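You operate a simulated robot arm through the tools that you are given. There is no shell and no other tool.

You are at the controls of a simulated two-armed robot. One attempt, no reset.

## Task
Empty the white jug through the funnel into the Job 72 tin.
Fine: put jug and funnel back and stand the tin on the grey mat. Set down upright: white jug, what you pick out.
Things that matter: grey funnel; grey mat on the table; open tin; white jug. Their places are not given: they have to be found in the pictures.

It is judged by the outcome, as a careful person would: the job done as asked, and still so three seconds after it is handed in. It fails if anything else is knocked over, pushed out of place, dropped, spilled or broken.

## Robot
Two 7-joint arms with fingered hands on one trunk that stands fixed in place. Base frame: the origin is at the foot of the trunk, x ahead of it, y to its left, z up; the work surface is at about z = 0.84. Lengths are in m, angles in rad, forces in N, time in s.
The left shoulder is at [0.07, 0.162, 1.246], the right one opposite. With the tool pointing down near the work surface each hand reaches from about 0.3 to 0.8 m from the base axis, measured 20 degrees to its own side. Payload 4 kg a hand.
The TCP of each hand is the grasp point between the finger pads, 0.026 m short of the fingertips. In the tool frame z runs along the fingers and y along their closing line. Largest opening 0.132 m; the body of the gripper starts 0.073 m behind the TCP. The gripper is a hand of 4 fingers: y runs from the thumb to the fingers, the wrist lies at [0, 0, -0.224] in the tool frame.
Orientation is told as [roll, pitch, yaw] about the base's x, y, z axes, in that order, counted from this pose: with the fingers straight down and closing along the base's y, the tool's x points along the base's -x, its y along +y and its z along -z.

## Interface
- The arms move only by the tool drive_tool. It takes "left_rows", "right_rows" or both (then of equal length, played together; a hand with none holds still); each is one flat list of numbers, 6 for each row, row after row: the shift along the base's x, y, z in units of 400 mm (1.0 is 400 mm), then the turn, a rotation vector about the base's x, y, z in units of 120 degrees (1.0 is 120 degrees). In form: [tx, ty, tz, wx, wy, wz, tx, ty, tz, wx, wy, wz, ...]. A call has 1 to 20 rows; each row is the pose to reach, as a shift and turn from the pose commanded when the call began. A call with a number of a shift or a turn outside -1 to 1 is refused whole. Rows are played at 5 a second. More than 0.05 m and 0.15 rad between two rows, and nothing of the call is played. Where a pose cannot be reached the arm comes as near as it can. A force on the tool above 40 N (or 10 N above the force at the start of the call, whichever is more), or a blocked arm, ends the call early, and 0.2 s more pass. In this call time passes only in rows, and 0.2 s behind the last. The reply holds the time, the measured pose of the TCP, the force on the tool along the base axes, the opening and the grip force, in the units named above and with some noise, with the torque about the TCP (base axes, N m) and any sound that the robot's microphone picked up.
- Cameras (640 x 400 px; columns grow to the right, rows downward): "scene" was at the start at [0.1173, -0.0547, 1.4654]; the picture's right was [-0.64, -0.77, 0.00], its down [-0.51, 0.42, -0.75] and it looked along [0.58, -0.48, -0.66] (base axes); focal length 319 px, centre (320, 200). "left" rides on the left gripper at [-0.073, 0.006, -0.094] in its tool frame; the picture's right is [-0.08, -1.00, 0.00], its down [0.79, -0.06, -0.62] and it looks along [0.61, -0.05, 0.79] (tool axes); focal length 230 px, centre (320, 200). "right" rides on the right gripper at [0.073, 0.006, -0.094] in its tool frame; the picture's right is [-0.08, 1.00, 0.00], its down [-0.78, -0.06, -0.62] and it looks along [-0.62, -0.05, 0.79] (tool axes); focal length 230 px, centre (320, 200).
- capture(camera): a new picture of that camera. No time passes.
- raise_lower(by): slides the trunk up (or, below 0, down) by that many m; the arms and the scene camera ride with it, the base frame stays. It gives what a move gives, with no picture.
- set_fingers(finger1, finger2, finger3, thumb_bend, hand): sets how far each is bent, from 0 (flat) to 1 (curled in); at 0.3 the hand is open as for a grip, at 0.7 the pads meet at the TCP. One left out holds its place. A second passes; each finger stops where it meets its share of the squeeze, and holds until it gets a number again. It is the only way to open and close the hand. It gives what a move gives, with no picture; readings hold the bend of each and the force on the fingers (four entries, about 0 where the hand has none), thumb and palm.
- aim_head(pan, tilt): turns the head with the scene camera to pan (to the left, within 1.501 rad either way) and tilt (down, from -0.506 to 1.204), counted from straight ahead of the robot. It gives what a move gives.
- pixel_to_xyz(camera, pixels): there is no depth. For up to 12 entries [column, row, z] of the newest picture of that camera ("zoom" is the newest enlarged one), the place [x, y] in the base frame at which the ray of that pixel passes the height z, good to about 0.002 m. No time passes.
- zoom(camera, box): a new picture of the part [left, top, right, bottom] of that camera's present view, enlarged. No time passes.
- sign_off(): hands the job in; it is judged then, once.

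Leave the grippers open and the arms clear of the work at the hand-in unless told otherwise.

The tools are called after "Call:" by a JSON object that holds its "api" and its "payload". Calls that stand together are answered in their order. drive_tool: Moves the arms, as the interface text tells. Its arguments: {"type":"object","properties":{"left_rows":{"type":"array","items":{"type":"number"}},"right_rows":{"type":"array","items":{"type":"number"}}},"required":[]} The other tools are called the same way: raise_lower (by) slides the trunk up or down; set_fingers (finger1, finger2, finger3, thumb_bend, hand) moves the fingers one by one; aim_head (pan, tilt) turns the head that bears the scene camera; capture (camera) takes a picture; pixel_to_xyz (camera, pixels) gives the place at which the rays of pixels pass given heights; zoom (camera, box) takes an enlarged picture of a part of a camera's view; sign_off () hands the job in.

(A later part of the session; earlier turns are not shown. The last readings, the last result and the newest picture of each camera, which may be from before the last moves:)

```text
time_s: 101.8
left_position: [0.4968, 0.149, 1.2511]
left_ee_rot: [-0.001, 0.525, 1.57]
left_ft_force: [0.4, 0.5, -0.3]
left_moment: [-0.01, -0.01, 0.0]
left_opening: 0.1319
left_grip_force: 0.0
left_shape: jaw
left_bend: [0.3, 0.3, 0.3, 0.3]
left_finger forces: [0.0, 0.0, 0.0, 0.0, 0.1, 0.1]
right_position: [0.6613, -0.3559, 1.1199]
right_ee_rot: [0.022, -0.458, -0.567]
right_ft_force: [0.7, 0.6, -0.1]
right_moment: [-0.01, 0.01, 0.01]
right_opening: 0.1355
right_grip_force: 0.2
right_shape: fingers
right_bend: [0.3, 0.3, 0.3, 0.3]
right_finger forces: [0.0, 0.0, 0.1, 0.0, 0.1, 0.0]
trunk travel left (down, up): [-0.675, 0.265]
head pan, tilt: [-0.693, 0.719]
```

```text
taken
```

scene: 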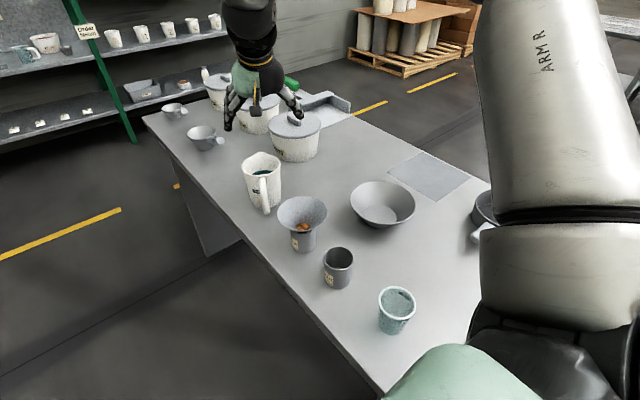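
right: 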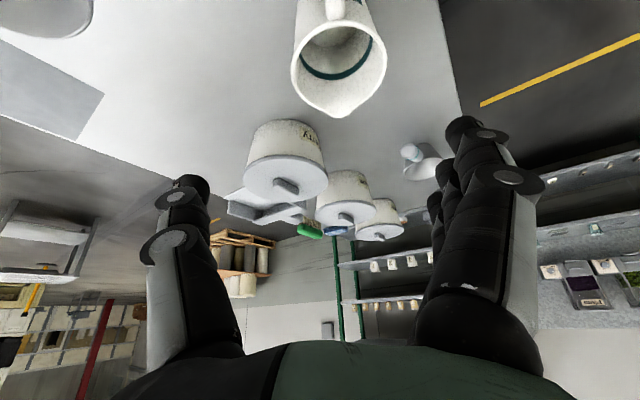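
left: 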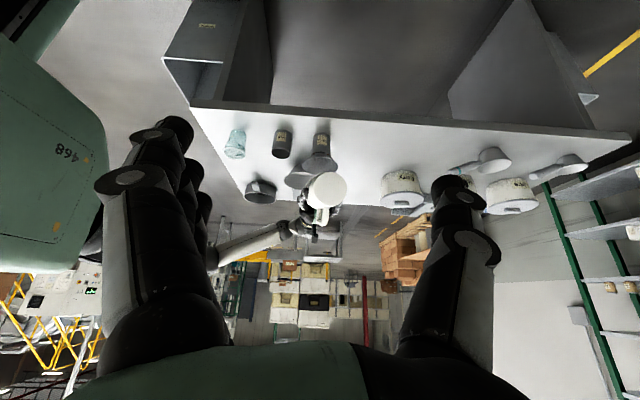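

The jug is back standing upright. I'll zoom into its inside and check its position.

Call:
{"api": "zoom", "payload": {"camera": "right", "box": [280, 0, 400, 125]}}

Call:
{"api": "zoom", "payload": {"camera": "scene", "box": [230, 140, 340, 270]}}

```text
3.20 times, centred on (340, 62) of right
```

zoom: 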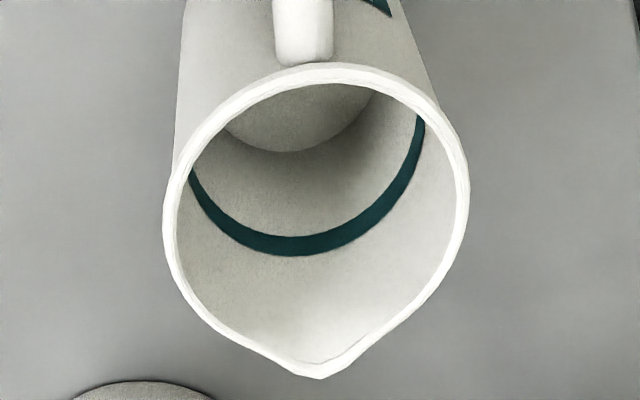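

```text
3.08 times, centred on (285, 205) of scene
```

zoom: 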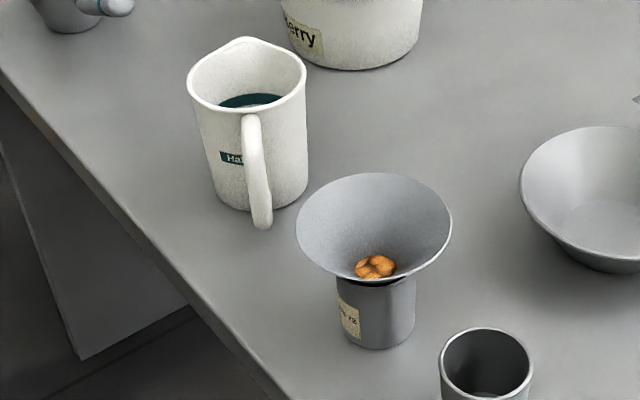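

The jug is empty. Next, the funnel: pieces sit in its neck, so I'll look down into it. I'm turning the hand back to the funnel-grip orientation (ψ=0, 30° tilt) and stopping short of the funnel for a view.

Call:
{"api": "drive_tool", "payload": {"right_rows": [-0.09, 0.005, 0.02, -0.003, -0.005, 0.045, -0.18, 0.01, 0.04, -0.006, -0.01, 0.09, -0.27, 0.015, 0.06, -0.009, -0.015, 0.135, -0.36, 0.02, 0.08, -0.012, -0.02, 0.18, -0.45, 0.025, 0.1, -0.015, -0.025, 0.225, -0.55, 0.03, 0.1, -0.018, -0.0305, 0.2651]}}

Call:
{"api": "capture", "payload": {"camera": "right"}}

```text
time_s: 103.2
left_position: [0.4959, 0.1478, 1.2516]
left_ee_rot: [-0.003, 0.521, 1.569]
left_ft_force: [-0.3, -0.5, -0.8]
left_moment: [-0.02, 0.01, 0.01]
left_opening: 0.1319
left_grip_force: 0.0
left_shape: jaw
left_bend: [0.3, 0.3, 0.3, 0.3]
left_finger forces: [0.1, 0.0, 0.1, 0.1, 0.0, 0.0]
right_position: [0.4406, -0.3439, 1.162]
right_ee_rot: [0.002, -0.529, -0.002]
right_ft_force: [0.1, 0.3, 0.0]
right_moment: [-0.02, -0.05, 0.0]
right_opening: 0.1358
right_grip_force: 0.0
right_shape: fingers
right_bend: [0.3, 0.3, 0.3, 0.3]
right_finger forces: [0.0, 0.1, 0.1, 0.0, 0.0, 0.0]
trunk travel left (down, up): [-0.675, 0.265]
head pan, tilt: [-0.693, 0.719]
```

```text
taken
```

right: 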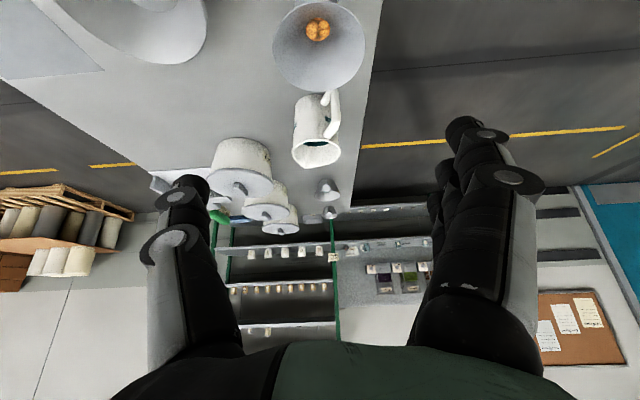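

Call:
{"api": "zoom", "payload": {"camera": "right", "box": [260, 0, 380, 100]}}

Call:
{"api": "zoom", "payload": {"camera": "right", "box": [280, 80, 360, 175]}}

Call:
{"api": "zoom", "payload": {"camera": "left", "box": [290, 115, 360, 190]}}

```text
4.00 times, centred on (320, 50) of right
```

zoom: 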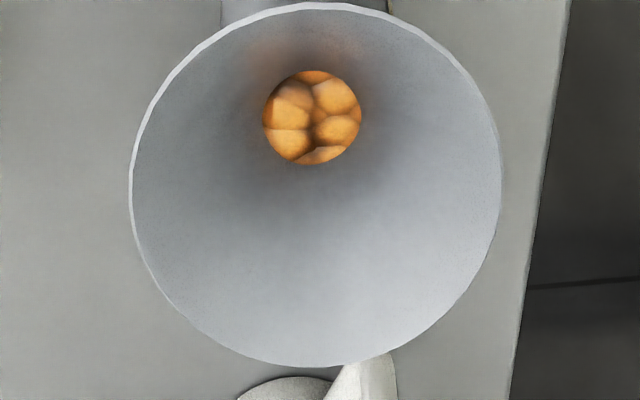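

```text
4.21 times, centred on (320, 128) of right
```

zoom: 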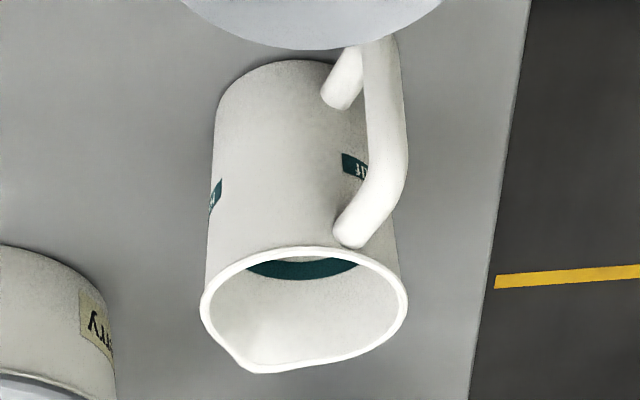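

```text
5.33 times, centred on (325, 152) of left
```

zoom: 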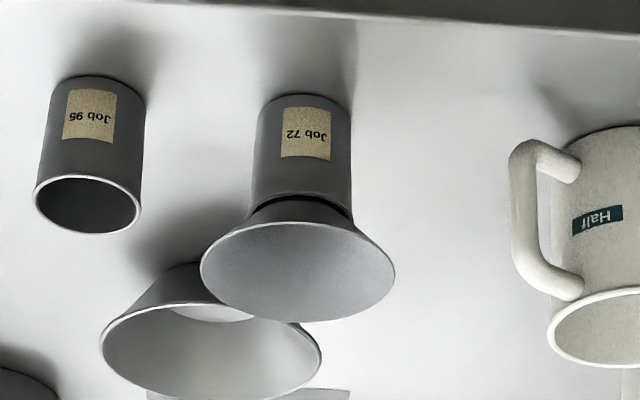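

The funnel's stem is full of pieces down to the tin. I'll lift the funnel slowly, keeping the stem inside the tin so they can run out. First I move above the funnel again, to the pose where I released it.

Call:
{"api": "drive_tool", "payload": {"right_rows": [0.06, 0, -0.05, 0, 0, 0, 0.12, 0, -0.13, 0, 0, 0, 0.186, 0, -0.21, 0, 0, 0, 0.186, 0, -0.255, 0, 0, 0]}}

Call:
{"api": "capture", "payload": {"camera": "right"}}

Call:
{"api": "zoom", "payload": {"camera": "scene", "box": [230, 120, 370, 270]}}

```text
time_s: 104.2
left_position: [0.4987, 0.1483, 1.2505]
left_ee_rot: [0.001, 0.523, 1.57]
left_ft_force: [-0.3, -0.4, -0.2]
left_moment: [0.04, -0.02, 0.02]
left_opening: 0.1321
left_grip_force: 0.1
left_shape: jaw
left_bend: [0.3, 0.3, 0.3, 0.3]
left_finger forces: [0.0, 0.0, 0.0, 0.0, 0.1, 0.1]
right_position: [0.5158, -0.346, 1.0588]
right_ee_rot: [0.0, -0.529, -0.004]
right_ft_force: [1.2, 0.1, 0.9]
right_moment: [0.0, 0.0, 0.01]
right_opening: 0.1355
right_grip_force: 0.1
right_shape: fingers
right_bend: [0.3, 0.3, 0.3, 0.3]
right_finger forces: [0.0, 0.0, 0.0, 0.0, 0.0, 0.0]
trunk travel left (down, up): [-0.675, 0.265]
head pan, tilt: [-0.693, 0.719]
```

```text
taken
```

right: 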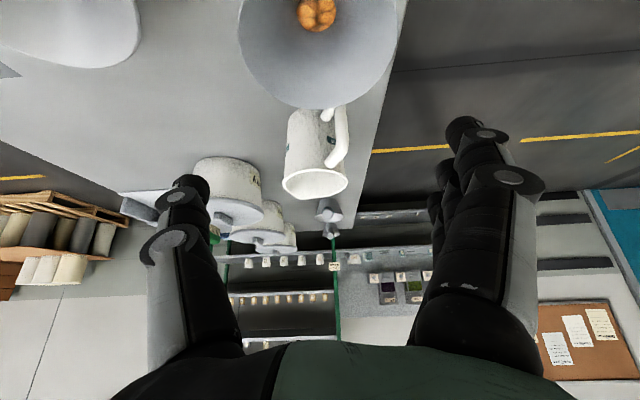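

```text
2.67 times, centred on (300, 195) of scene
```

zoom: 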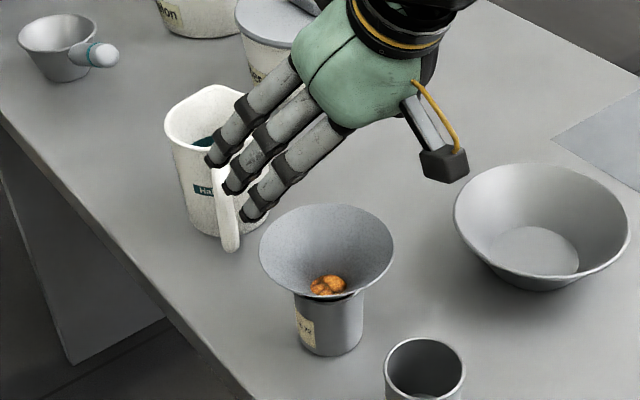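

Funnel centred within about 3 mm; I'll shift +2 mm in y and descend to the grip height z≈0.939.

Call:
{"api": "drive_tool", "payload": {"right_rows": [0, 0.005, -0.06, 0, 0, 0, 0, 0.005, -0.12, 0, 0, 0, 0, 0.005, -0.18, 0, 0, 0, 0, 0.005, -0.23, 0, 0, 0, 0, 0.005, -0.27, 0, 0, 0, 0, 0.005, -0.3, 0, 0, 0]}}

Call:
{"api": "capture", "payload": {"camera": "right"}}

```text
time_s: 105.7
left_position: [0.4985, 0.1496, 1.2501]
left_ee_rot: [-0.001, 0.523, 1.567]
left_ft_force: [0.3, -1.3, 1.3]
left_moment: [0.01, 0.03, 0.0]
left_opening: 0.1319
left_grip_force: 0.0
left_shape: jaw
left_bend: [0.3, 0.3, 0.3, 0.3]
left_finger forces: [0.1, 0.0, 0.1, 0.0, 0.0, 0.0]
right_position: [0.5184, -0.342, 0.9395]
right_ee_rot: [0.003, -0.528, -0.006]
right_ft_force: [0.0, -0.1, 0.4]
right_moment: [-0.02, 0.0, 0.01]
right_opening: 0.1358
right_grip_force: 0.1
right_shape: fingers
right_bend: [0.3, 0.3, 0.3, 0.3]
right_finger forces: [0.0, 0.0, 0.0, 0.0, 0.0, 0.1]
trunk travel left (down, up): [-0.675, 0.265]
head pan, tilt: [-0.693, 0.719]
```

```text
taken
```

right: 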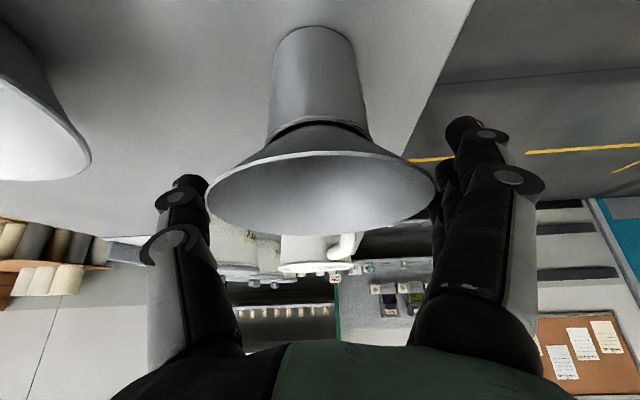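

Same view as at release. Closing gently on the rim.

Call:
{"api": "set_fingers", "payload": {"hand": "right", "finger1": 0.45, "finger2": 0.45, "finger3": 0.45, "thumb_bend": 0.45}}

Call:
{"api": "capture", "payload": {"camera": "right"}}

```text
time_s: 106.7
left_position: [0.4992, 0.1488, 1.2495]
left_ee_rot: [0.0, 0.523, 1.568]
left_ft_force: [0.0, 0.4, 0.4]
left_moment: [0.01, 0.0, 0.02]
left_opening: 0.1317
left_grip_force: 0.2
left_shape: jaw
left_bend: [0.3, 0.3, 0.3, 0.3]
left_finger forces: [0.0, 0.0, 0.0, 0.0, 0.1, 0.0]
right_position: [0.5177, -0.3428, 0.9394]
right_ee_rot: [0.002, -0.528, -0.003]
right_ft_force: [0.2, -0.5, -0.3]
right_moment: [0.02, 0.01, 0.0]
right_opening: 0.0956
right_grip_force: 6.5
right_shape: fingers
right_bend: [0.44, 0.43, 0.43, 0.43]
right_finger forces: [2.0, 2.9, 1.6, 0.0, 6.8, 0.0]
trunk travel left (down, up): [-0.675, 0.265]
head pan, tilt: [-0.693, 0.719]
```

```text
taken
```

right: 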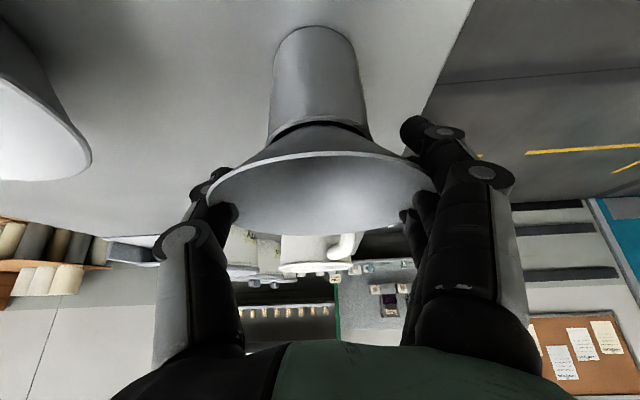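

Gripped. Next I lift very slowly, 1 cm in five steps, so the pieces can run out of the stem.

Call:
{"api": "drive_tool", "payload": {"right_rows": [0, 0, 0.004, 0, 0, 0, 0, 0, 0.008, 0, 0, 0, 0, 0, 0.012, 0, 0, 0, 0, 0, 0.016, 0, 0, 0, 0, 0, 0.02, 0, 0, 0, 0, 0, 0.024, 0, 0, 0, 0, 0, 0.024, 0, 0, 0]}}

Call:
{"api": "capture", "payload": {"camera": "right"}}

Call:
{"api": "zoom", "payload": {"camera": "left", "box": [290, 115, 360, 190]}}

Call:
{"api": "zoom", "payload": {"camera": "scene", "box": [250, 150, 350, 265]}}

```text
time_s: 108.2
left_position: [0.4989, 0.148, 1.2503]
left_ee_rot: [-0.001, 0.524, 1.568]
left_ft_force: [-0.8, 0.3, -0.9]
left_moment: [-0.03, 0.0, 0.0]
left_opening: 0.1322
left_grip_force: 0.1
left_shape: jaw
left_bend: [0.3, 0.3, 0.3, 0.3]
left_finger forces: [0.0, 0.0, 0.1, 0.0, 0.0, 0.0]
right_position: [0.517, -0.3429, 0.9496]
right_ee_rot: [0.002, -0.528, -0.003]
right_ft_force: [-0.2, 0.0, -0.5]
right_moment: [0.0, -0.03, -0.01]
right_opening: 0.0954
right_grip_force: 6.4
right_shape: fingers
right_bend: [0.44, 0.43, 0.43, 0.43]
right_finger forces: [2.1, 2.8, 1.6, 0.0, 6.7, 0.0]
trunk travel left (down, up): [-0.675, 0.265]
head pan, tilt: [-0.693, 0.719]
```

```text
taken
```

right: 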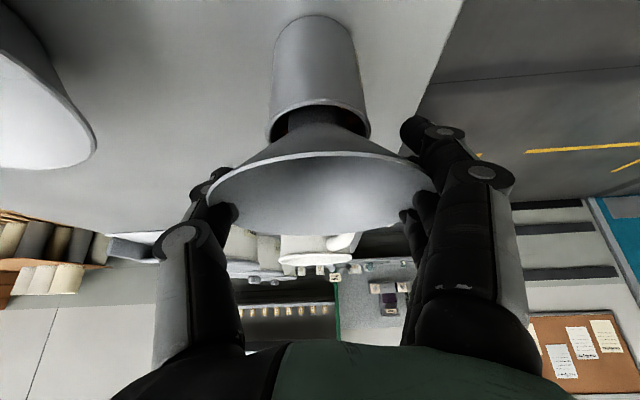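

```text
5.33 times, centred on (325, 152) of left
```

zoom: 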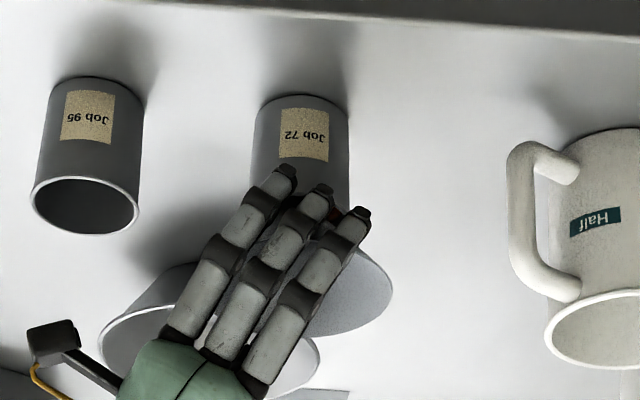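

```text
3.48 times, centred on (300, 208) of scene
```

zoom: 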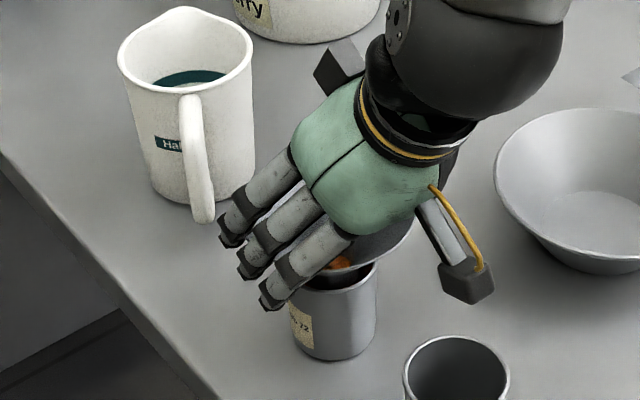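

Beneath the raised cone, orange shows near the tin's mouth at (340,262). I'll zoom in there to see how full the tin is.

Call:
{"api": "zoom", "payload": {"camera": "scene", "box": [290, 205, 330, 245]}}

Call:
{"api": "zoom", "payload": {"camera": "right", "box": [250, 60, 390, 170]}}

Call:
{"api": "zoom", "payload": {"camera": "left", "box": [310, 135, 345, 170]}}

```text
10.00 times, centred on (310, 225) of scene
```

zoom: 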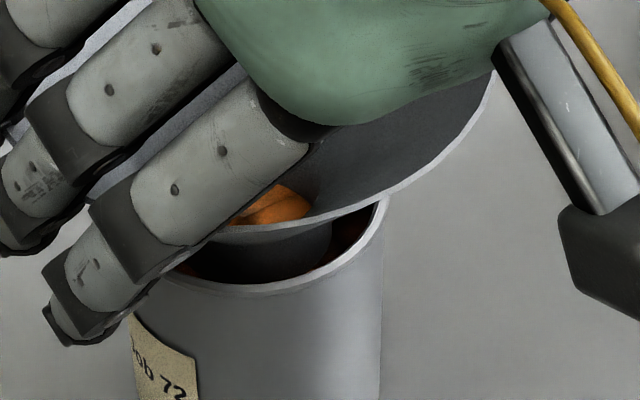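

```text
3.64 times, centred on (320, 115) of right
```

zoom: 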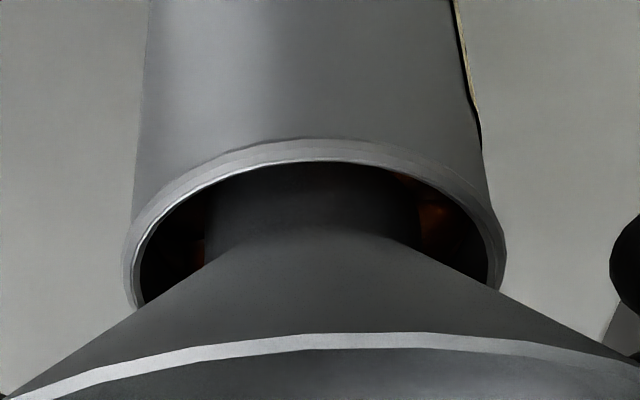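

```text
11.43 times, centred on (328, 152) of left
```

zoom: 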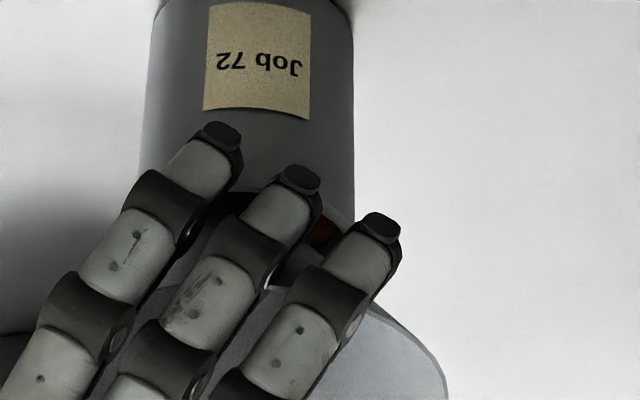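

The tin is well filled but with room below the rim, and the neck still holds pieces. Another slow 1.2 cm.

Call:
{"api": "drive_tool", "payload": {"right_rows": [0, 0, 0.004, 0, 0, 0, 0, 0, 0.008, 0, 0, 0, 0, 0, 0.012, 0, 0, 0, 0, 0, 0.016, 0, 0, 0, 0, 0, 0.02, 0, 0, 0, 0, 0, 0.024, 0, 0, 0, 0, 0, 0.028, 0, 0, 0, 0, 0, 0.028, 0, 0, 0]}}

Call:
{"api": "zoom", "payload": {"camera": "scene", "box": [285, 200, 335, 250]}}

Call:
{"api": "zoom", "payload": {"camera": "right", "box": [250, 40, 390, 150]}}

```text
time_s: 110.0
left_position: [0.4989, 0.1476, 1.2494]
left_ee_rot: [0.0, 0.524, 1.569]
left_ft_force: [0.7, -0.3, -0.2]
left_moment: [0.01, -0.02, -0.01]
left_opening: 0.1319
left_grip_force: 0.0
left_shape: jaw
left_bend: [0.3, 0.3, 0.3, 0.3]
left_finger forces: [0.0, 0.0, 0.0, 0.1, 0.0, 0.1]
right_position: [0.5175, -0.3421, 0.9619]
right_ee_rot: [0.005, -0.529, -0.003]
right_ft_force: [-0.4, -0.5, -0.7]
right_moment: [0.02, -0.02, 0.03]
right_opening: 0.0955
right_grip_force: 6.9
right_shape: fingers
right_bend: [0.44, 0.43, 0.43, 0.43]
right_finger forces: [1.9, 2.8, 1.8, 0.0, 6.7, 0.0]
trunk travel left (down, up): [-0.675, 0.265]
head pan, tilt: [-0.693, 0.719]
```

```text
8.00 times, centred on (310, 225) of scene
```

zoom: 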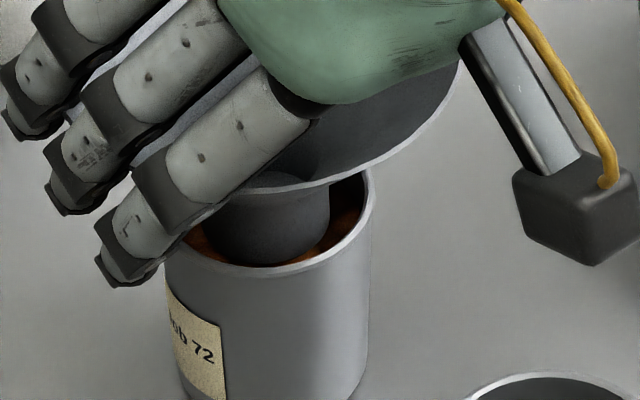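

```text
3.64 times, centred on (320, 95) of right
```

zoom: 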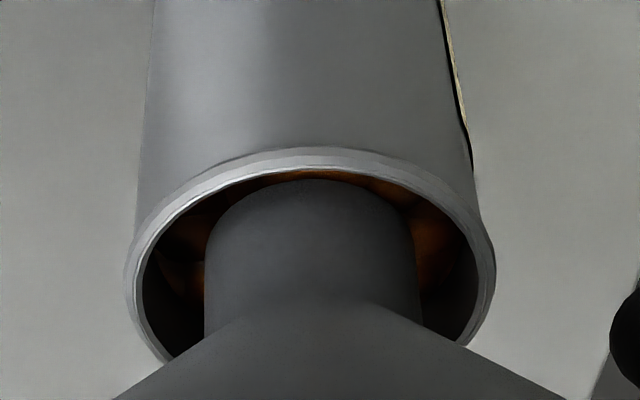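

The neck has emptied into the tin. Continuing to lift slowly: 1.5 cm more.

Call:
{"api": "drive_tool", "payload": {"right_rows": [0, 0, 0.005, 0, 0, 0, 0, 0, 0.01, 0, 0, 0, 0, 0, 0.015, 0, 0, 0, 0, 0, 0.02, 0, 0, 0, 0, 0, 0.025, 0, 0, 0, 0, 0, 0.03, 0, 0, 0, 0, 0, 0.035, 0, 0, 0, 0, 0, 0.035, 0, 0, 0]}}

Call:
{"api": "zoom", "payload": {"camera": "scene", "box": [285, 195, 335, 250]}}

Call:
{"api": "zoom", "payload": {"camera": "right", "box": [250, 20, 390, 130]}}

```text
time_s: 111.8
left_position: [0.4977, 0.1485, 1.2513]
left_ee_rot: [0.0, 0.523, 1.569]
left_ft_force: [-0.4, -0.5, 0.0]
left_moment: [0.02, 0.02, 0.0]
left_opening: 0.1319
left_grip_force: 0.0
left_shape: jaw
left_bend: [0.3, 0.3, 0.3, 0.3]
left_finger forces: [0.0, 0.0, 0.0, 0.0, 0.0, 0.0]
right_position: [0.5174, -0.3426, 0.9743]
right_ee_rot: [0.004, -0.528, -0.002]
right_ft_force: [0.0, -0.4, -0.9]
right_moment: [-0.02, -0.01, 0.01]
right_opening: 0.0953
right_grip_force: 6.0
right_shape: fingers
right_bend: [0.44, 0.43, 0.43, 0.43]
right_finger forces: [1.9, 2.6, 1.7, 0.1, 6.7, 0.1]
trunk travel left (down, up): [-0.675, 0.265]
head pan, tilt: [-0.693, 0.719]
```

```text
7.27 times, centred on (310, 222) of scene
```

zoom: 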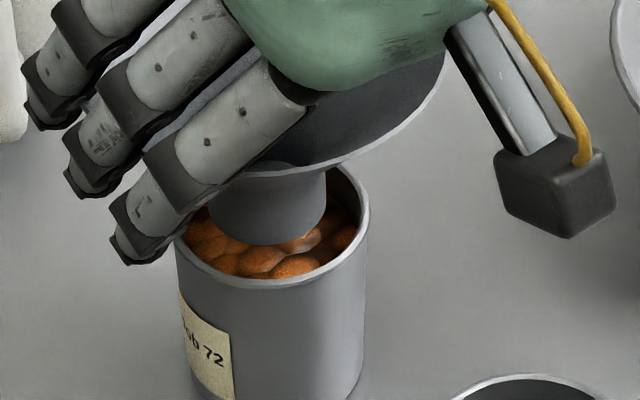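

```text
3.64 times, centred on (320, 75) of right
```

zoom: 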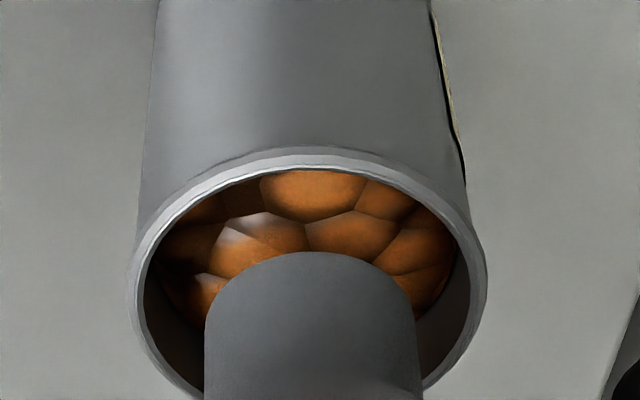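

The tin holds the pieces with about 1 cm of room to the rim. Lifting the funnel clear now, still straight up.

Call:
{"api": "drive_tool", "payload": {"right_rows": [0, 0, 0.01, 0, 0, 0, 0, 0, 0.02, 0, 0, 0, 0, 0, 0.03, 0, 0, 0, 0, 0, 0.045, 0, 0, 0, 0, 0, 0.06, 0, 0, 0, 0, 0, 0.08, 0, 0, 0, 0, 0, 0.1, 0, 0, 0]}}

Call:
{"api": "zoom", "payload": {"camera": "scene", "box": [270, 180, 340, 255]}}

Call:
{"api": "zoom", "payload": {"camera": "right", "box": [250, 0, 390, 130]}}

Call:
{"api": "zoom", "payload": {"camera": "left", "box": [290, 115, 360, 190]}}

```text
time_s: 113.5
left_position: [0.4995, 0.1483, 1.2496]
left_ee_rot: [0.0, 0.525, 1.569]
left_ft_force: [-0.4, -0.5, 1.0]
left_moment: [0.02, -0.03, 0.0]
left_opening: 0.1319
left_grip_force: 0.1
left_shape: jaw
left_bend: [0.3, 0.3, 0.3, 0.3]
left_finger forces: [0.1, 0.0, 0.0, 0.0, 0.0, 0.0]
right_position: [0.5174, -0.343, 1.0151]
right_ee_rot: [0.001, -0.528, -0.003]
right_ft_force: [0.8, 0.0, -0.7]
right_moment: [-0.03, 0.02, 0.03]
right_opening: 0.0955
right_grip_force: 6.8
right_shape: fingers
right_bend: [0.44, 0.43, 0.43, 0.43]
right_finger forces: [2.0, 3.0, 1.6, 0.0, 6.6, 0.0]
trunk travel left (down, up): [-0.675, 0.265]
head pan, tilt: [-0.693, 0.719]
```

```text
5.33 times, centred on (305, 218) of scene
```

zoom: 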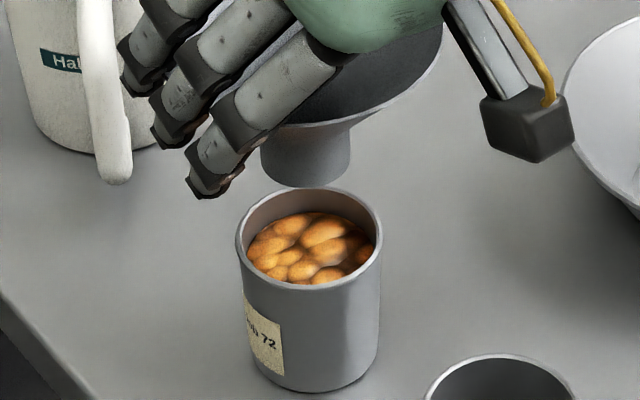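

```text
3.08 times, centred on (320, 65) of right
```

zoom: 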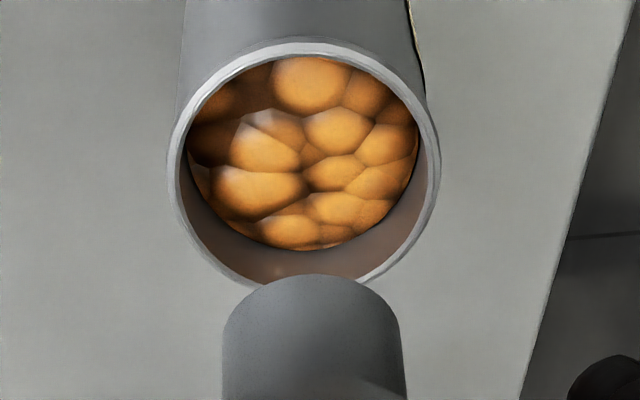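

```text
5.33 times, centred on (325, 152) of left
```

zoom: 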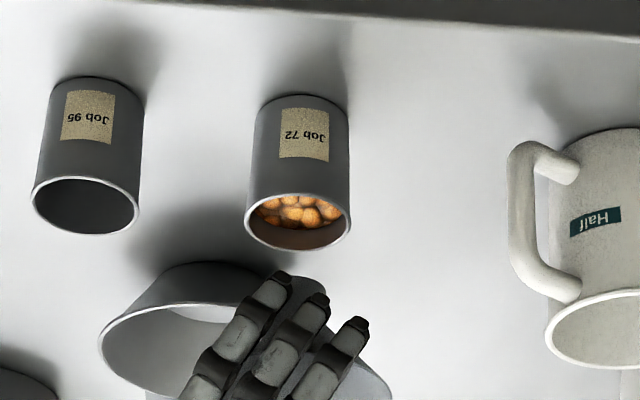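

All the pieces are in the Job 72 tin, none outside. Next I carry the funnel back: up to z≈1.10, over to above its original place (0.657,-0.608).

Call:
{"api": "drive_tool", "payload": {"right_rows": [0, 0, 0.07, 0, 0, 0, 0, 0, 0.14, 0, 0, 0, 0, 0, 0.21, 0, 0, 0, 0.03, -0.06, 0.21, 0, 0, 0, 0.08, -0.15, 0.21, 0, 0, 0, 0.13, -0.25, 0.21, 0, 0, 0, 0.18, -0.35, 0.21, 0, 0, 0, 0.23, -0.45, 0.21, 0, 0, 0, 0.28, -0.55, 0.21, 0, 0, 0, 0.32, -0.63, 0.21, 0, 0, 0, 0.3415, -0.6675, 0.21, 0, 0, 0]}}

Call:
{"api": "capture", "payload": {"camera": "right"}}

Call:
{"api": "capture", "payload": {"camera": "scene"}}

```text
time_s: 115.8
left_position: [0.4985, 0.1493, 1.2507]
left_ee_rot: [-0.001, 0.522, 1.569]
left_ft_force: [-0.1, 0.0, -0.2]
left_moment: [0.02, 0.0, -0.06]
left_opening: 0.1317
left_grip_force: 0.0
left_shape: jaw
left_bend: [0.3, 0.3, 0.3, 0.3]
left_finger forces: [0.0, 0.0, 0.1, 0.0, 0.0, 0.0]
right_position: [0.6551, -0.6085, 1.0986]
right_ee_rot: [0.003, -0.529, -0.003]
right_ft_force: [-0.1, 0.6, -0.8]
right_moment: [0.02, 0.01, -0.01]
right_opening: 0.095
right_grip_force: 6.9
right_shape: fingers
right_bend: [0.44, 0.43, 0.43, 0.43]
right_finger forces: [1.9, 2.8, 1.7, 0.0, 6.3, 0.0]
trunk travel left (down, up): [-0.675, 0.265]
head pan, tilt: [-0.693, 0.719]
```

```text
taken
```

right: 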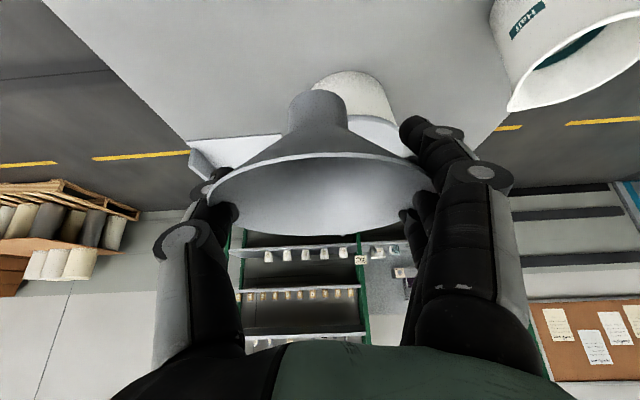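

```text
taken
```

scene: 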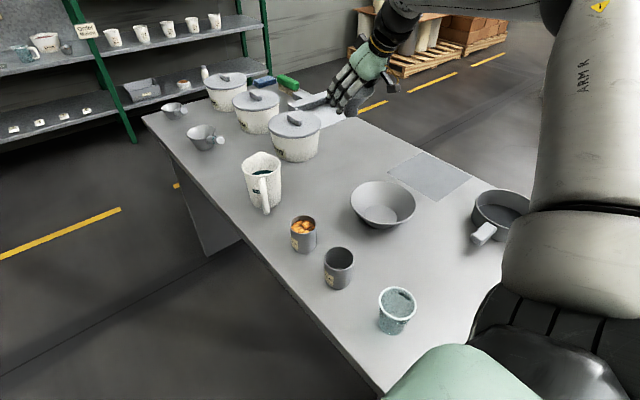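

Above the spot. I'll measure the stem end position from this view before descending.

Call:
{"api": "zoom", "payload": {"camera": "right", "box": [260, 70, 380, 180]}}

```text
3.64 times, centred on (320, 125) of right
```

zoom: 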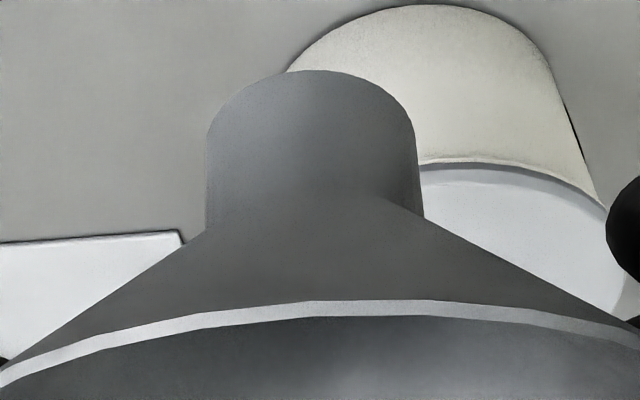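

Call:
{"api": "pixel_to_xyz", "payload": {"camera": "zoom", "pixels": [[312, 70, 1.034], [206, 135, 1.034], [414, 135, 1.034], [312, 70, 1.03], [206, 135, 1.03], [414, 135, 1.03]]}}

```text
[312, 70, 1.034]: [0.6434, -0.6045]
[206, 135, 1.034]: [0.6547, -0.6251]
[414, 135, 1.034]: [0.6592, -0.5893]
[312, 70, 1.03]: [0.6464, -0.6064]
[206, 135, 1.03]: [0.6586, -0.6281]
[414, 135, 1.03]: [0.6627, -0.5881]
```

The stem end is at (0.661,-0.607) against the target (0.657,-0.608). Next I descend with a small correction to about 1 cm above contact.

Call:
{"api": "drive_tool", "payload": {"right_rows": [-0.004, -0.001, -0.09, 0, 0, 0, -0.008, -0.002, -0.18, 0, 0, 0, -0.009, -0.002, -0.27, 0, 0, 0, -0.009, -0.002, -0.35, 0, 0, 0, -0.009, -0.002, -0.41, 0, 0, 0, -0.009, -0.002, -0.455, 0, 0, 0]}}

Call:
{"api": "zoom", "payload": {"camera": "scene", "box": [290, 90, 430, 220]}}

```text
time_s: 117.2
left_position: [0.5, 0.1488, 1.2506]
left_ee_rot: [0.0, 0.522, 1.571]
left_ft_force: [-0.4, 0.1, -0.2]
left_moment: [0.04, -0.01, 0.02]
left_opening: 0.1322
left_grip_force: 0.1
left_shape: jaw
left_bend: [0.3, 0.3, 0.3, 0.3]
left_finger forces: [0.1, 0.0, 0.1, 0.0, 0.1, 0.1]
right_position: [0.6496, -0.6112, 0.9156]
right_ee_rot: [0.005, -0.531, -0.005]
right_ft_force: [0.0, 1.1, 0.1]
right_moment: [0.02, 0.03, -0.01]
right_opening: 0.0951
right_grip_force: 6.1
right_shape: fingers
right_bend: [0.44, 0.43, 0.43, 0.43]
right_finger forces: [1.9, 3.1, 1.6, 0.0, 6.2, 0.0]
trunk travel left (down, up): [-0.675, 0.265]
head pan, tilt: [-0.693, 0.719]
```

```text
3.08 times, centred on (360, 155) of scene
```

zoom: 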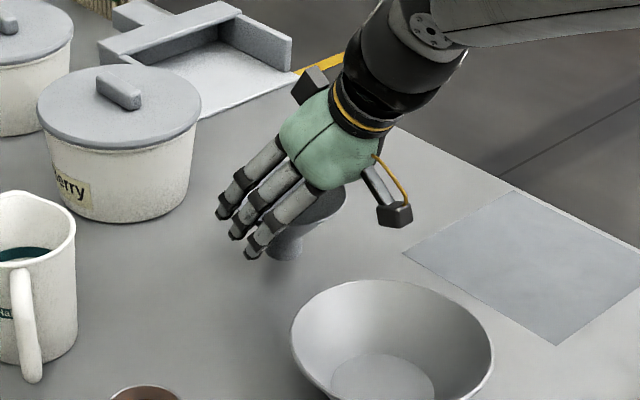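

Lowering the last centimetre in small steps.

Call:
{"api": "drive_tool", "payload": {"right_rows": [0, 0, -0.007, 0, 0, 0, 0, 0, -0.014, 0, 0, 0, 0, 0, -0.02, 0, 0, 0, 0, 0, -0.025, 0, 0, 0]}}

Call:
{"api": "capture", "payload": {"camera": "right"}}

```text
time_s: 118.2
left_position: [0.4982, 0.1491, 1.2498]
left_ee_rot: [0.001, 0.523, 1.57]
left_ft_force: [0.4, -0.5, -0.6]
left_moment: [0.01, 0.01, 0.0]
left_opening: 0.1321
left_grip_force: 0.0
left_shape: jaw
left_bend: [0.3, 0.3, 0.3, 0.3]
left_finger forces: [0.0, 0.0, 0.0, 0.0, 0.1, 0.0]
right_position: [0.6508, -0.6107, 0.9054]
right_ee_rot: [0.003, -0.528, -0.006]
right_ft_force: [-0.6, -1.5, -0.5]
right_moment: [0.0, 0.02, -0.01]
right_opening: 0.0949
right_grip_force: 6.4
right_shape: fingers
right_bend: [0.44, 0.43, 0.43, 0.43]
right_finger forces: [1.8, 3.0, 1.7, 0.0, 6.3, 0.1]
trunk travel left (down, up): [-0.675, 0.265]
head pan, tilt: [-0.693, 0.719]
```

```text
taken
```

right: 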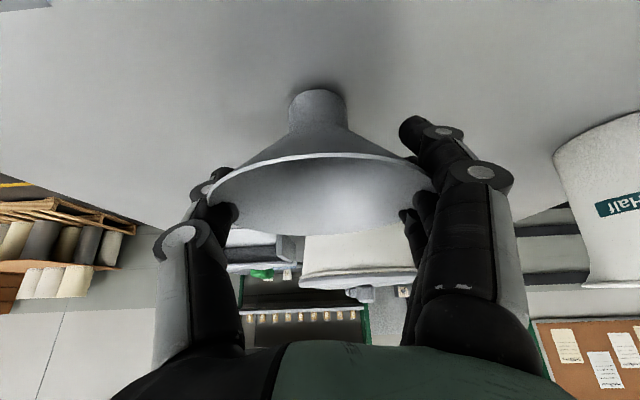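

No contact yet; continuing in 1 mm steps.

Call:
{"api": "drive_tool", "payload": {"right_rows": [0, 0, -0.003, 0, 0, 0, 0, 0, -0.006, 0, 0, 0, 0, 0, -0.009, 0, 0, 0]}}

```text
time_s: 119.0
left_position: [0.4992, 0.1487, 1.2496]
left_ee_rot: [0.0, 0.522, 1.57]
left_ft_force: [-0.3, 0.4, 0.1]
left_moment: [0.0, -0.01, 0.01]
left_opening: 0.1322
left_grip_force: 0.0
left_shape: jaw
left_bend: [0.3, 0.3, 0.3, 0.3]
left_finger forces: [0.0, 0.1, 0.0, 0.1, 0.0, 0.0]
right_position: [0.651, -0.6112, 0.9036]
right_ee_rot: [0.002, -0.529, -0.004]
right_ft_force: [-0.1, 0.4, -0.5]
right_moment: [0.01, 0.03, 0.01]
right_opening: 0.0947
right_grip_force: 6.8
right_shape: fingers
right_bend: [0.44, 0.43, 0.43, 0.43]
right_finger forces: [1.8, 3.0, 1.8, 0.0, 6.2, 0.1]
trunk travel left (down, up): [-0.675, 0.265]
head pan, tilt: [-0.693, 0.719]
```

Call:
{"api": "drive_tool", "payload": {"right_rows": [0, 0, -0.003, 0, 0, 0, 0, 0, -0.006, 0, 0, 0, 0, 0, -0.009, 0, 0, 0]}}

Call:
{"api": "zoom", "payload": {"camera": "right", "box": [240, 60, 400, 190]}}

```text
time_s: 119.8
left_position: [0.4989, 0.1499, 1.2511]
left_ee_rot: [-0.001, 0.524, 1.571]
left_ft_force: [0.3, -0.6, 0.2]
left_moment: [-0.01, 0.02, -0.02]
left_opening: 0.1317
left_grip_force: 0.1
left_shape: jaw
left_bend: [0.3, 0.3, 0.3, 0.3]
left_finger forces: [0.0, 0.1, 0.0, 0.0, 0.0, 0.1]
right_position: [0.6505, -0.6104, 0.8992]
right_ee_rot: [0.001, -0.531, -0.003]
right_ft_force: [-0.2, -1.2, 2.3]
right_moment: [0.01, 0.03, 0.01]
right_opening: 0.0946
right_grip_force: 6.4
right_shape: fingers
right_bend: [0.44, 0.43, 0.43, 0.43]
right_finger forces: [1.7, 3.0, 1.4, 0.0, 6.5, 0.0]
trunk travel left (down, up): [-0.675, 0.265]
head pan, tilt: [-0.693, 0.719]
```

```text
3.08 times, centred on (320, 125) of right
```

zoom: 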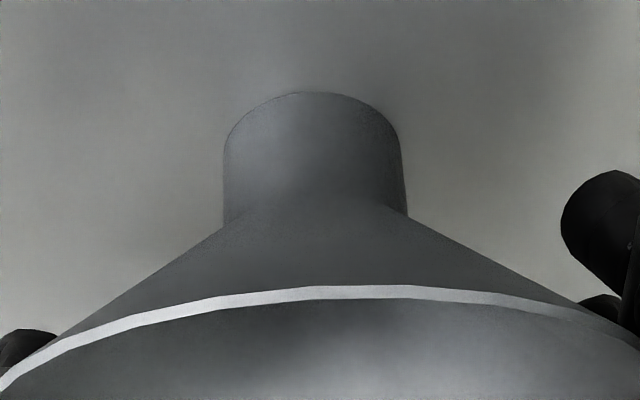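

Contact at 2.3 N: the stem stands on the table. Releasing in two stages.

Call:
{"api": "set_fingers", "payload": {"hand": "right", "finger1": 0.4, "finger2": 0.4, "finger3": 0.4, "thumb_bend": 0.4}}

Call:
{"api": "set_fingers", "payload": {"hand": "right", "finger1": 0.3, "finger2": 0.3, "finger3": 0.3, "thumb_bend": 0.3}}

Call:
{"api": "capture", "payload": {"camera": "right"}}

Call:
{"api": "zoom", "payload": {"camera": "scene", "box": [290, 90, 430, 220]}}

```text
time_s: 120.8
left_position: [0.4977, 0.1488, 1.2492]
left_ee_rot: [-0.001, 0.524, 1.568]
left_ft_force: [0.2, -0.5, -0.4]
left_moment: [-0.02, 0.0, -0.01]
left_opening: 0.1317
left_grip_force: 0.1
left_shape: jaw
left_bend: [0.3, 0.3, 0.3, 0.3]
left_finger forces: [0.0, 0.0, 0.1, 0.1, 0.0, 0.0]
right_position: [0.6504, -0.6104, 0.8997]
right_ee_rot: [0.001, -0.529, -0.003]
right_ft_force: [-0.8, 0.5, 0.4]
right_moment: [-0.01, 0.01, 0.0]
right_opening: 0.1033
right_grip_force: 0.1
right_shape: fingers
right_bend: [0.4, 0.4, 0.4, 0.4]
right_finger forces: [0.0, 0.3, 0.0, 0.1, 0.2, 0.0]
trunk travel left (down, up): [-0.675, 0.265]
head pan, tilt: [-0.693, 0.719]
```

```text
time_s: 121.8
left_position: [0.4998, 0.1489, 1.2494]
left_ee_rot: [0.0, 0.524, 1.567]
left_ft_force: [-0.3, 0.5, -0.4]
left_moment: [-0.02, -0.01, -0.02]
left_opening: 0.1319
left_grip_force: 0.1
left_shape: jaw
left_bend: [0.3, 0.3, 0.3, 0.3]
left_finger forces: [0.0, 0.0, 0.0, 0.1, 0.0, 0.0]
right_position: [0.6512, -0.6101, 0.8989]
right_ee_rot: [0.0, -0.528, -0.004]
right_ft_force: [0.3, -0.6, 0.1]
right_moment: [0.02, 0.02, 0.02]
right_opening: 0.1357
right_grip_force: 0.0
right_shape: fingers
right_bend: [0.3, 0.3, 0.3, 0.3]
right_finger forces: [0.0, 0.0, 0.0, 0.0, 0.0, 0.1]
trunk travel left (down, up): [-0.675, 0.265]
head pan, tilt: [-0.693, 0.719]
```

```text
taken
```

right: 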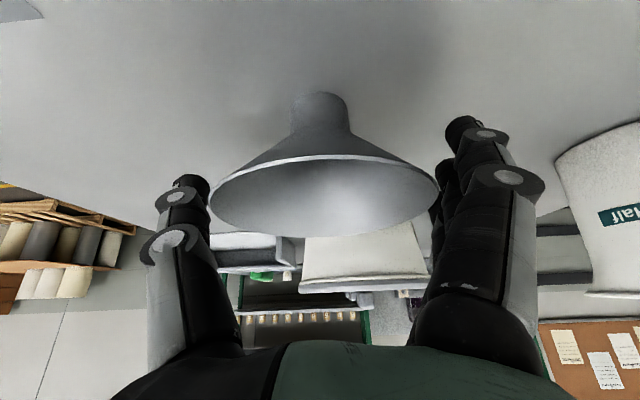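

```text
3.08 times, centred on (360, 155) of scene
```

zoom: 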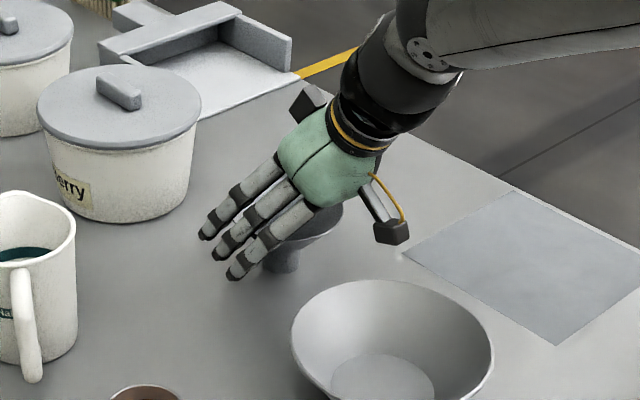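

The funnel stands by itself between the open fingers. Raising the hand straight up.

Call:
{"api": "drive_tool", "payload": {"right_rows": [0, 0, 0.025, 0, 0, 0, 0, 0, 0.06, 0, 0, 0, 0, 0, 0.11, 0, 0, 0, 0, 0, 0.18, 0, 0, 0, 0, 0, 0.27, 0, 0, 0, 0, 0, 0.36, 0, 0, 0, -0.08, 0.03, 0.42, 0, 0, 0]}}

Call:
{"api": "capture", "payload": {"camera": "scene"}}

Call:
{"api": "capture", "payload": {"camera": "right"}}

```text
time_s: 123.5
left_position: [0.4957, 0.1489, 1.2526]
left_ee_rot: [-0.003, 0.523, 1.569]
left_ft_force: [-0.5, -0.1, -0.4]
left_moment: [0.02, -0.02, 0.0]
left_opening: 0.1321
left_grip_force: 0.0
left_shape: jaw
left_bend: [0.3, 0.3, 0.3, 0.3]
left_finger forces: [0.1, 0.0, 0.0, 0.0, 0.0, 0.1]
right_position: [0.615, -0.5993, 1.0675]
right_ee_rot: [0.003, -0.531, -0.004]
right_ft_force: [-0.3, 0.9, -0.3]
right_moment: [-0.01, -0.02, -0.03]
right_opening: 0.1357
right_grip_force: 0.1
right_shape: fingers
right_bend: [0.3, 0.3, 0.3, 0.3]
right_finger forces: [0.0, 0.0, 0.0, 0.0, 0.0, 0.1]
trunk travel left (down, up): [-0.675, 0.265]
head pan, tilt: [-0.693, 0.719]
```

```text
taken
```

scene: 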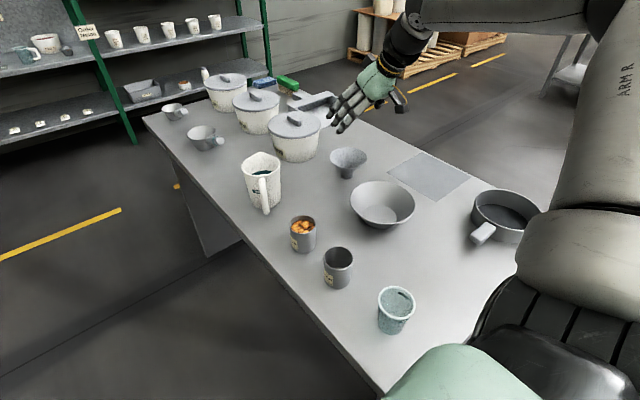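

```text
taken
```

right: 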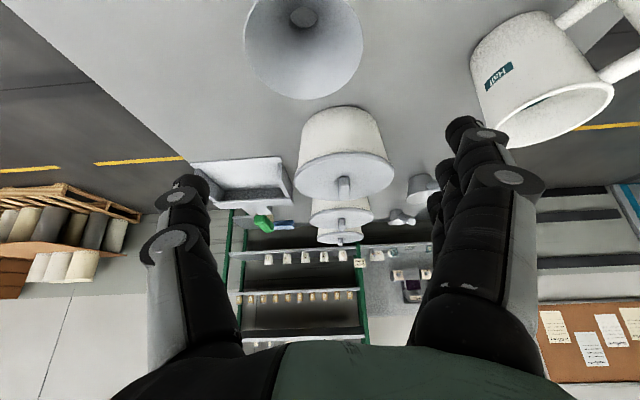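

The funnel is back, standing and empty. Next is the tin: I'll take it with the hand yawed +30° so that its camera clears the Job 95 tin. Moving above the Job 72 tin.

Call:
{"api": "drive_tool", "payload": {"right_rows": [-0.03, 0.08, 0.02, 0, 0, 0.03, -0.06, 0.16, 0.04, 0, 0, 0.06, -0.09, 0.25, 0.04, 0, 0, 0.095, -0.12, 0.34, 0.04, 0, 0, 0.13, -0.15, 0.43, 0.04, 0, 0, 0.165, -0.19, 0.52, 0.04, 0, 0, 0.2, -0.22, 0.6, 0.04, 0, 0, 0.23, -0.24, 0.648, 0.04, 0, 0, 0.25]}}

Call:
{"api": "capture", "payload": {"camera": "right"}}

Call:
{"api": "capture", "payload": {"camera": "scene"}}

```text
time_s: 125.2
left_position: [0.4994, 0.1496, 1.2499]
left_ee_rot: [-0.001, 0.524, 1.569]
left_ft_force: [-0.2, 0.1, 0.3]
left_moment: [0.0, 0.03, 0.0]
left_opening: 0.1317
left_grip_force: 0.0
left_shape: jaw
left_bend: [0.3, 0.3, 0.3, 0.3]
left_finger forces: [0.0, 0.0, 0.0, 0.0, 0.0, 0.0]
right_position: [0.5223, -0.3392, 1.0843]
right_ee_rot: [0.002, -0.529, 0.519]
right_ft_force: [1.1, -0.1, 0.4]
right_moment: [0.02, 0.01, 0.01]
right_opening: 0.1357
right_grip_force: 0.1
right_shape: fingers
right_bend: [0.3, 0.3, 0.3, 0.3]
right_finger forces: [0.0, 0.0, 0.0, 0.1, 0.0, 0.0]
trunk travel left (down, up): [-0.675, 0.265]
head pan, tilt: [-0.693, 0.719]
```

```text
taken
```

right: 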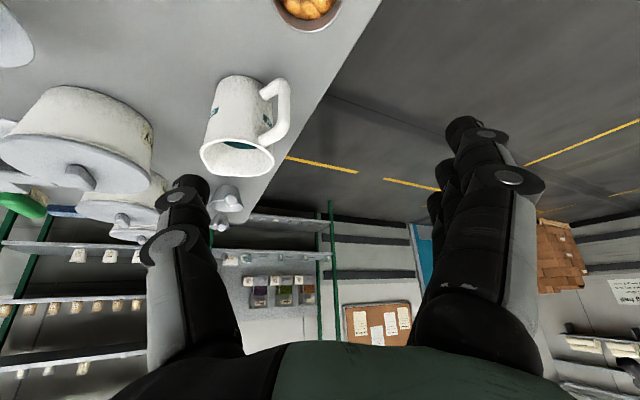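

```text
taken
```

scene: 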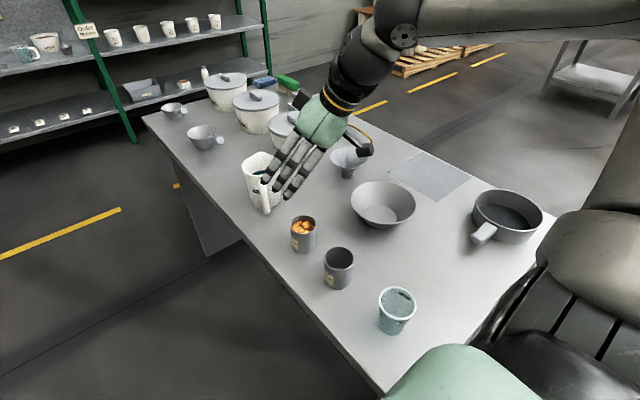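

Measuring the tin's present centre in the scene view.

Call:
{"api": "zoom", "payload": {"camera": "scene", "box": [280, 205, 328, 260]}}

Call:
{"api": "pixel_to_xyz", "payload": {"camera": "right", "pixels": [[308, 31.5, 0.911], [273, 0, 0.911], [342, 0, 0.911]]}}

```text
7.27 times, centred on (304, 232) of scene
```

zoom: 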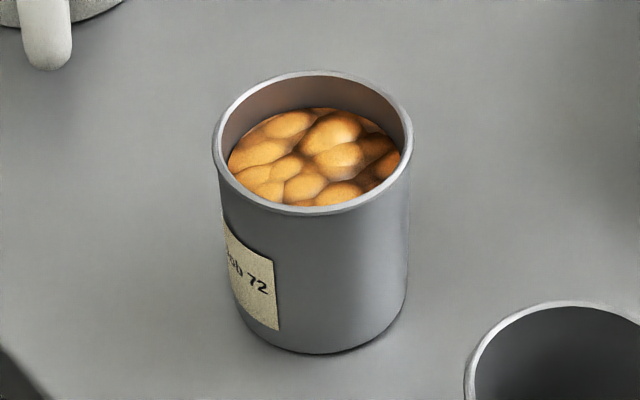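

```text
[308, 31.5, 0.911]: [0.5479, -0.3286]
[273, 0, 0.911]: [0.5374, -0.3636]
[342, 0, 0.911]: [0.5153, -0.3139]
```

Call:
{"api": "pixel_to_xyz", "payload": {"camera": "zoom", "pixels": [[213, 145, 0.911], [413, 143, 0.911], [313, 71, 0.911], [313, 215, 0.911], [322, 353, 0.84], [240, 315, 0.84], [406, 305, 0.84]]}}

```text
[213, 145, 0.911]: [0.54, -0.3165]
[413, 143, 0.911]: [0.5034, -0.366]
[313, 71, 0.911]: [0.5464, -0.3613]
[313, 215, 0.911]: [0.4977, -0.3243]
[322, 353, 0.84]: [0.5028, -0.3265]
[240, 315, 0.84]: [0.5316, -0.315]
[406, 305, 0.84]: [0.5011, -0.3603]
```

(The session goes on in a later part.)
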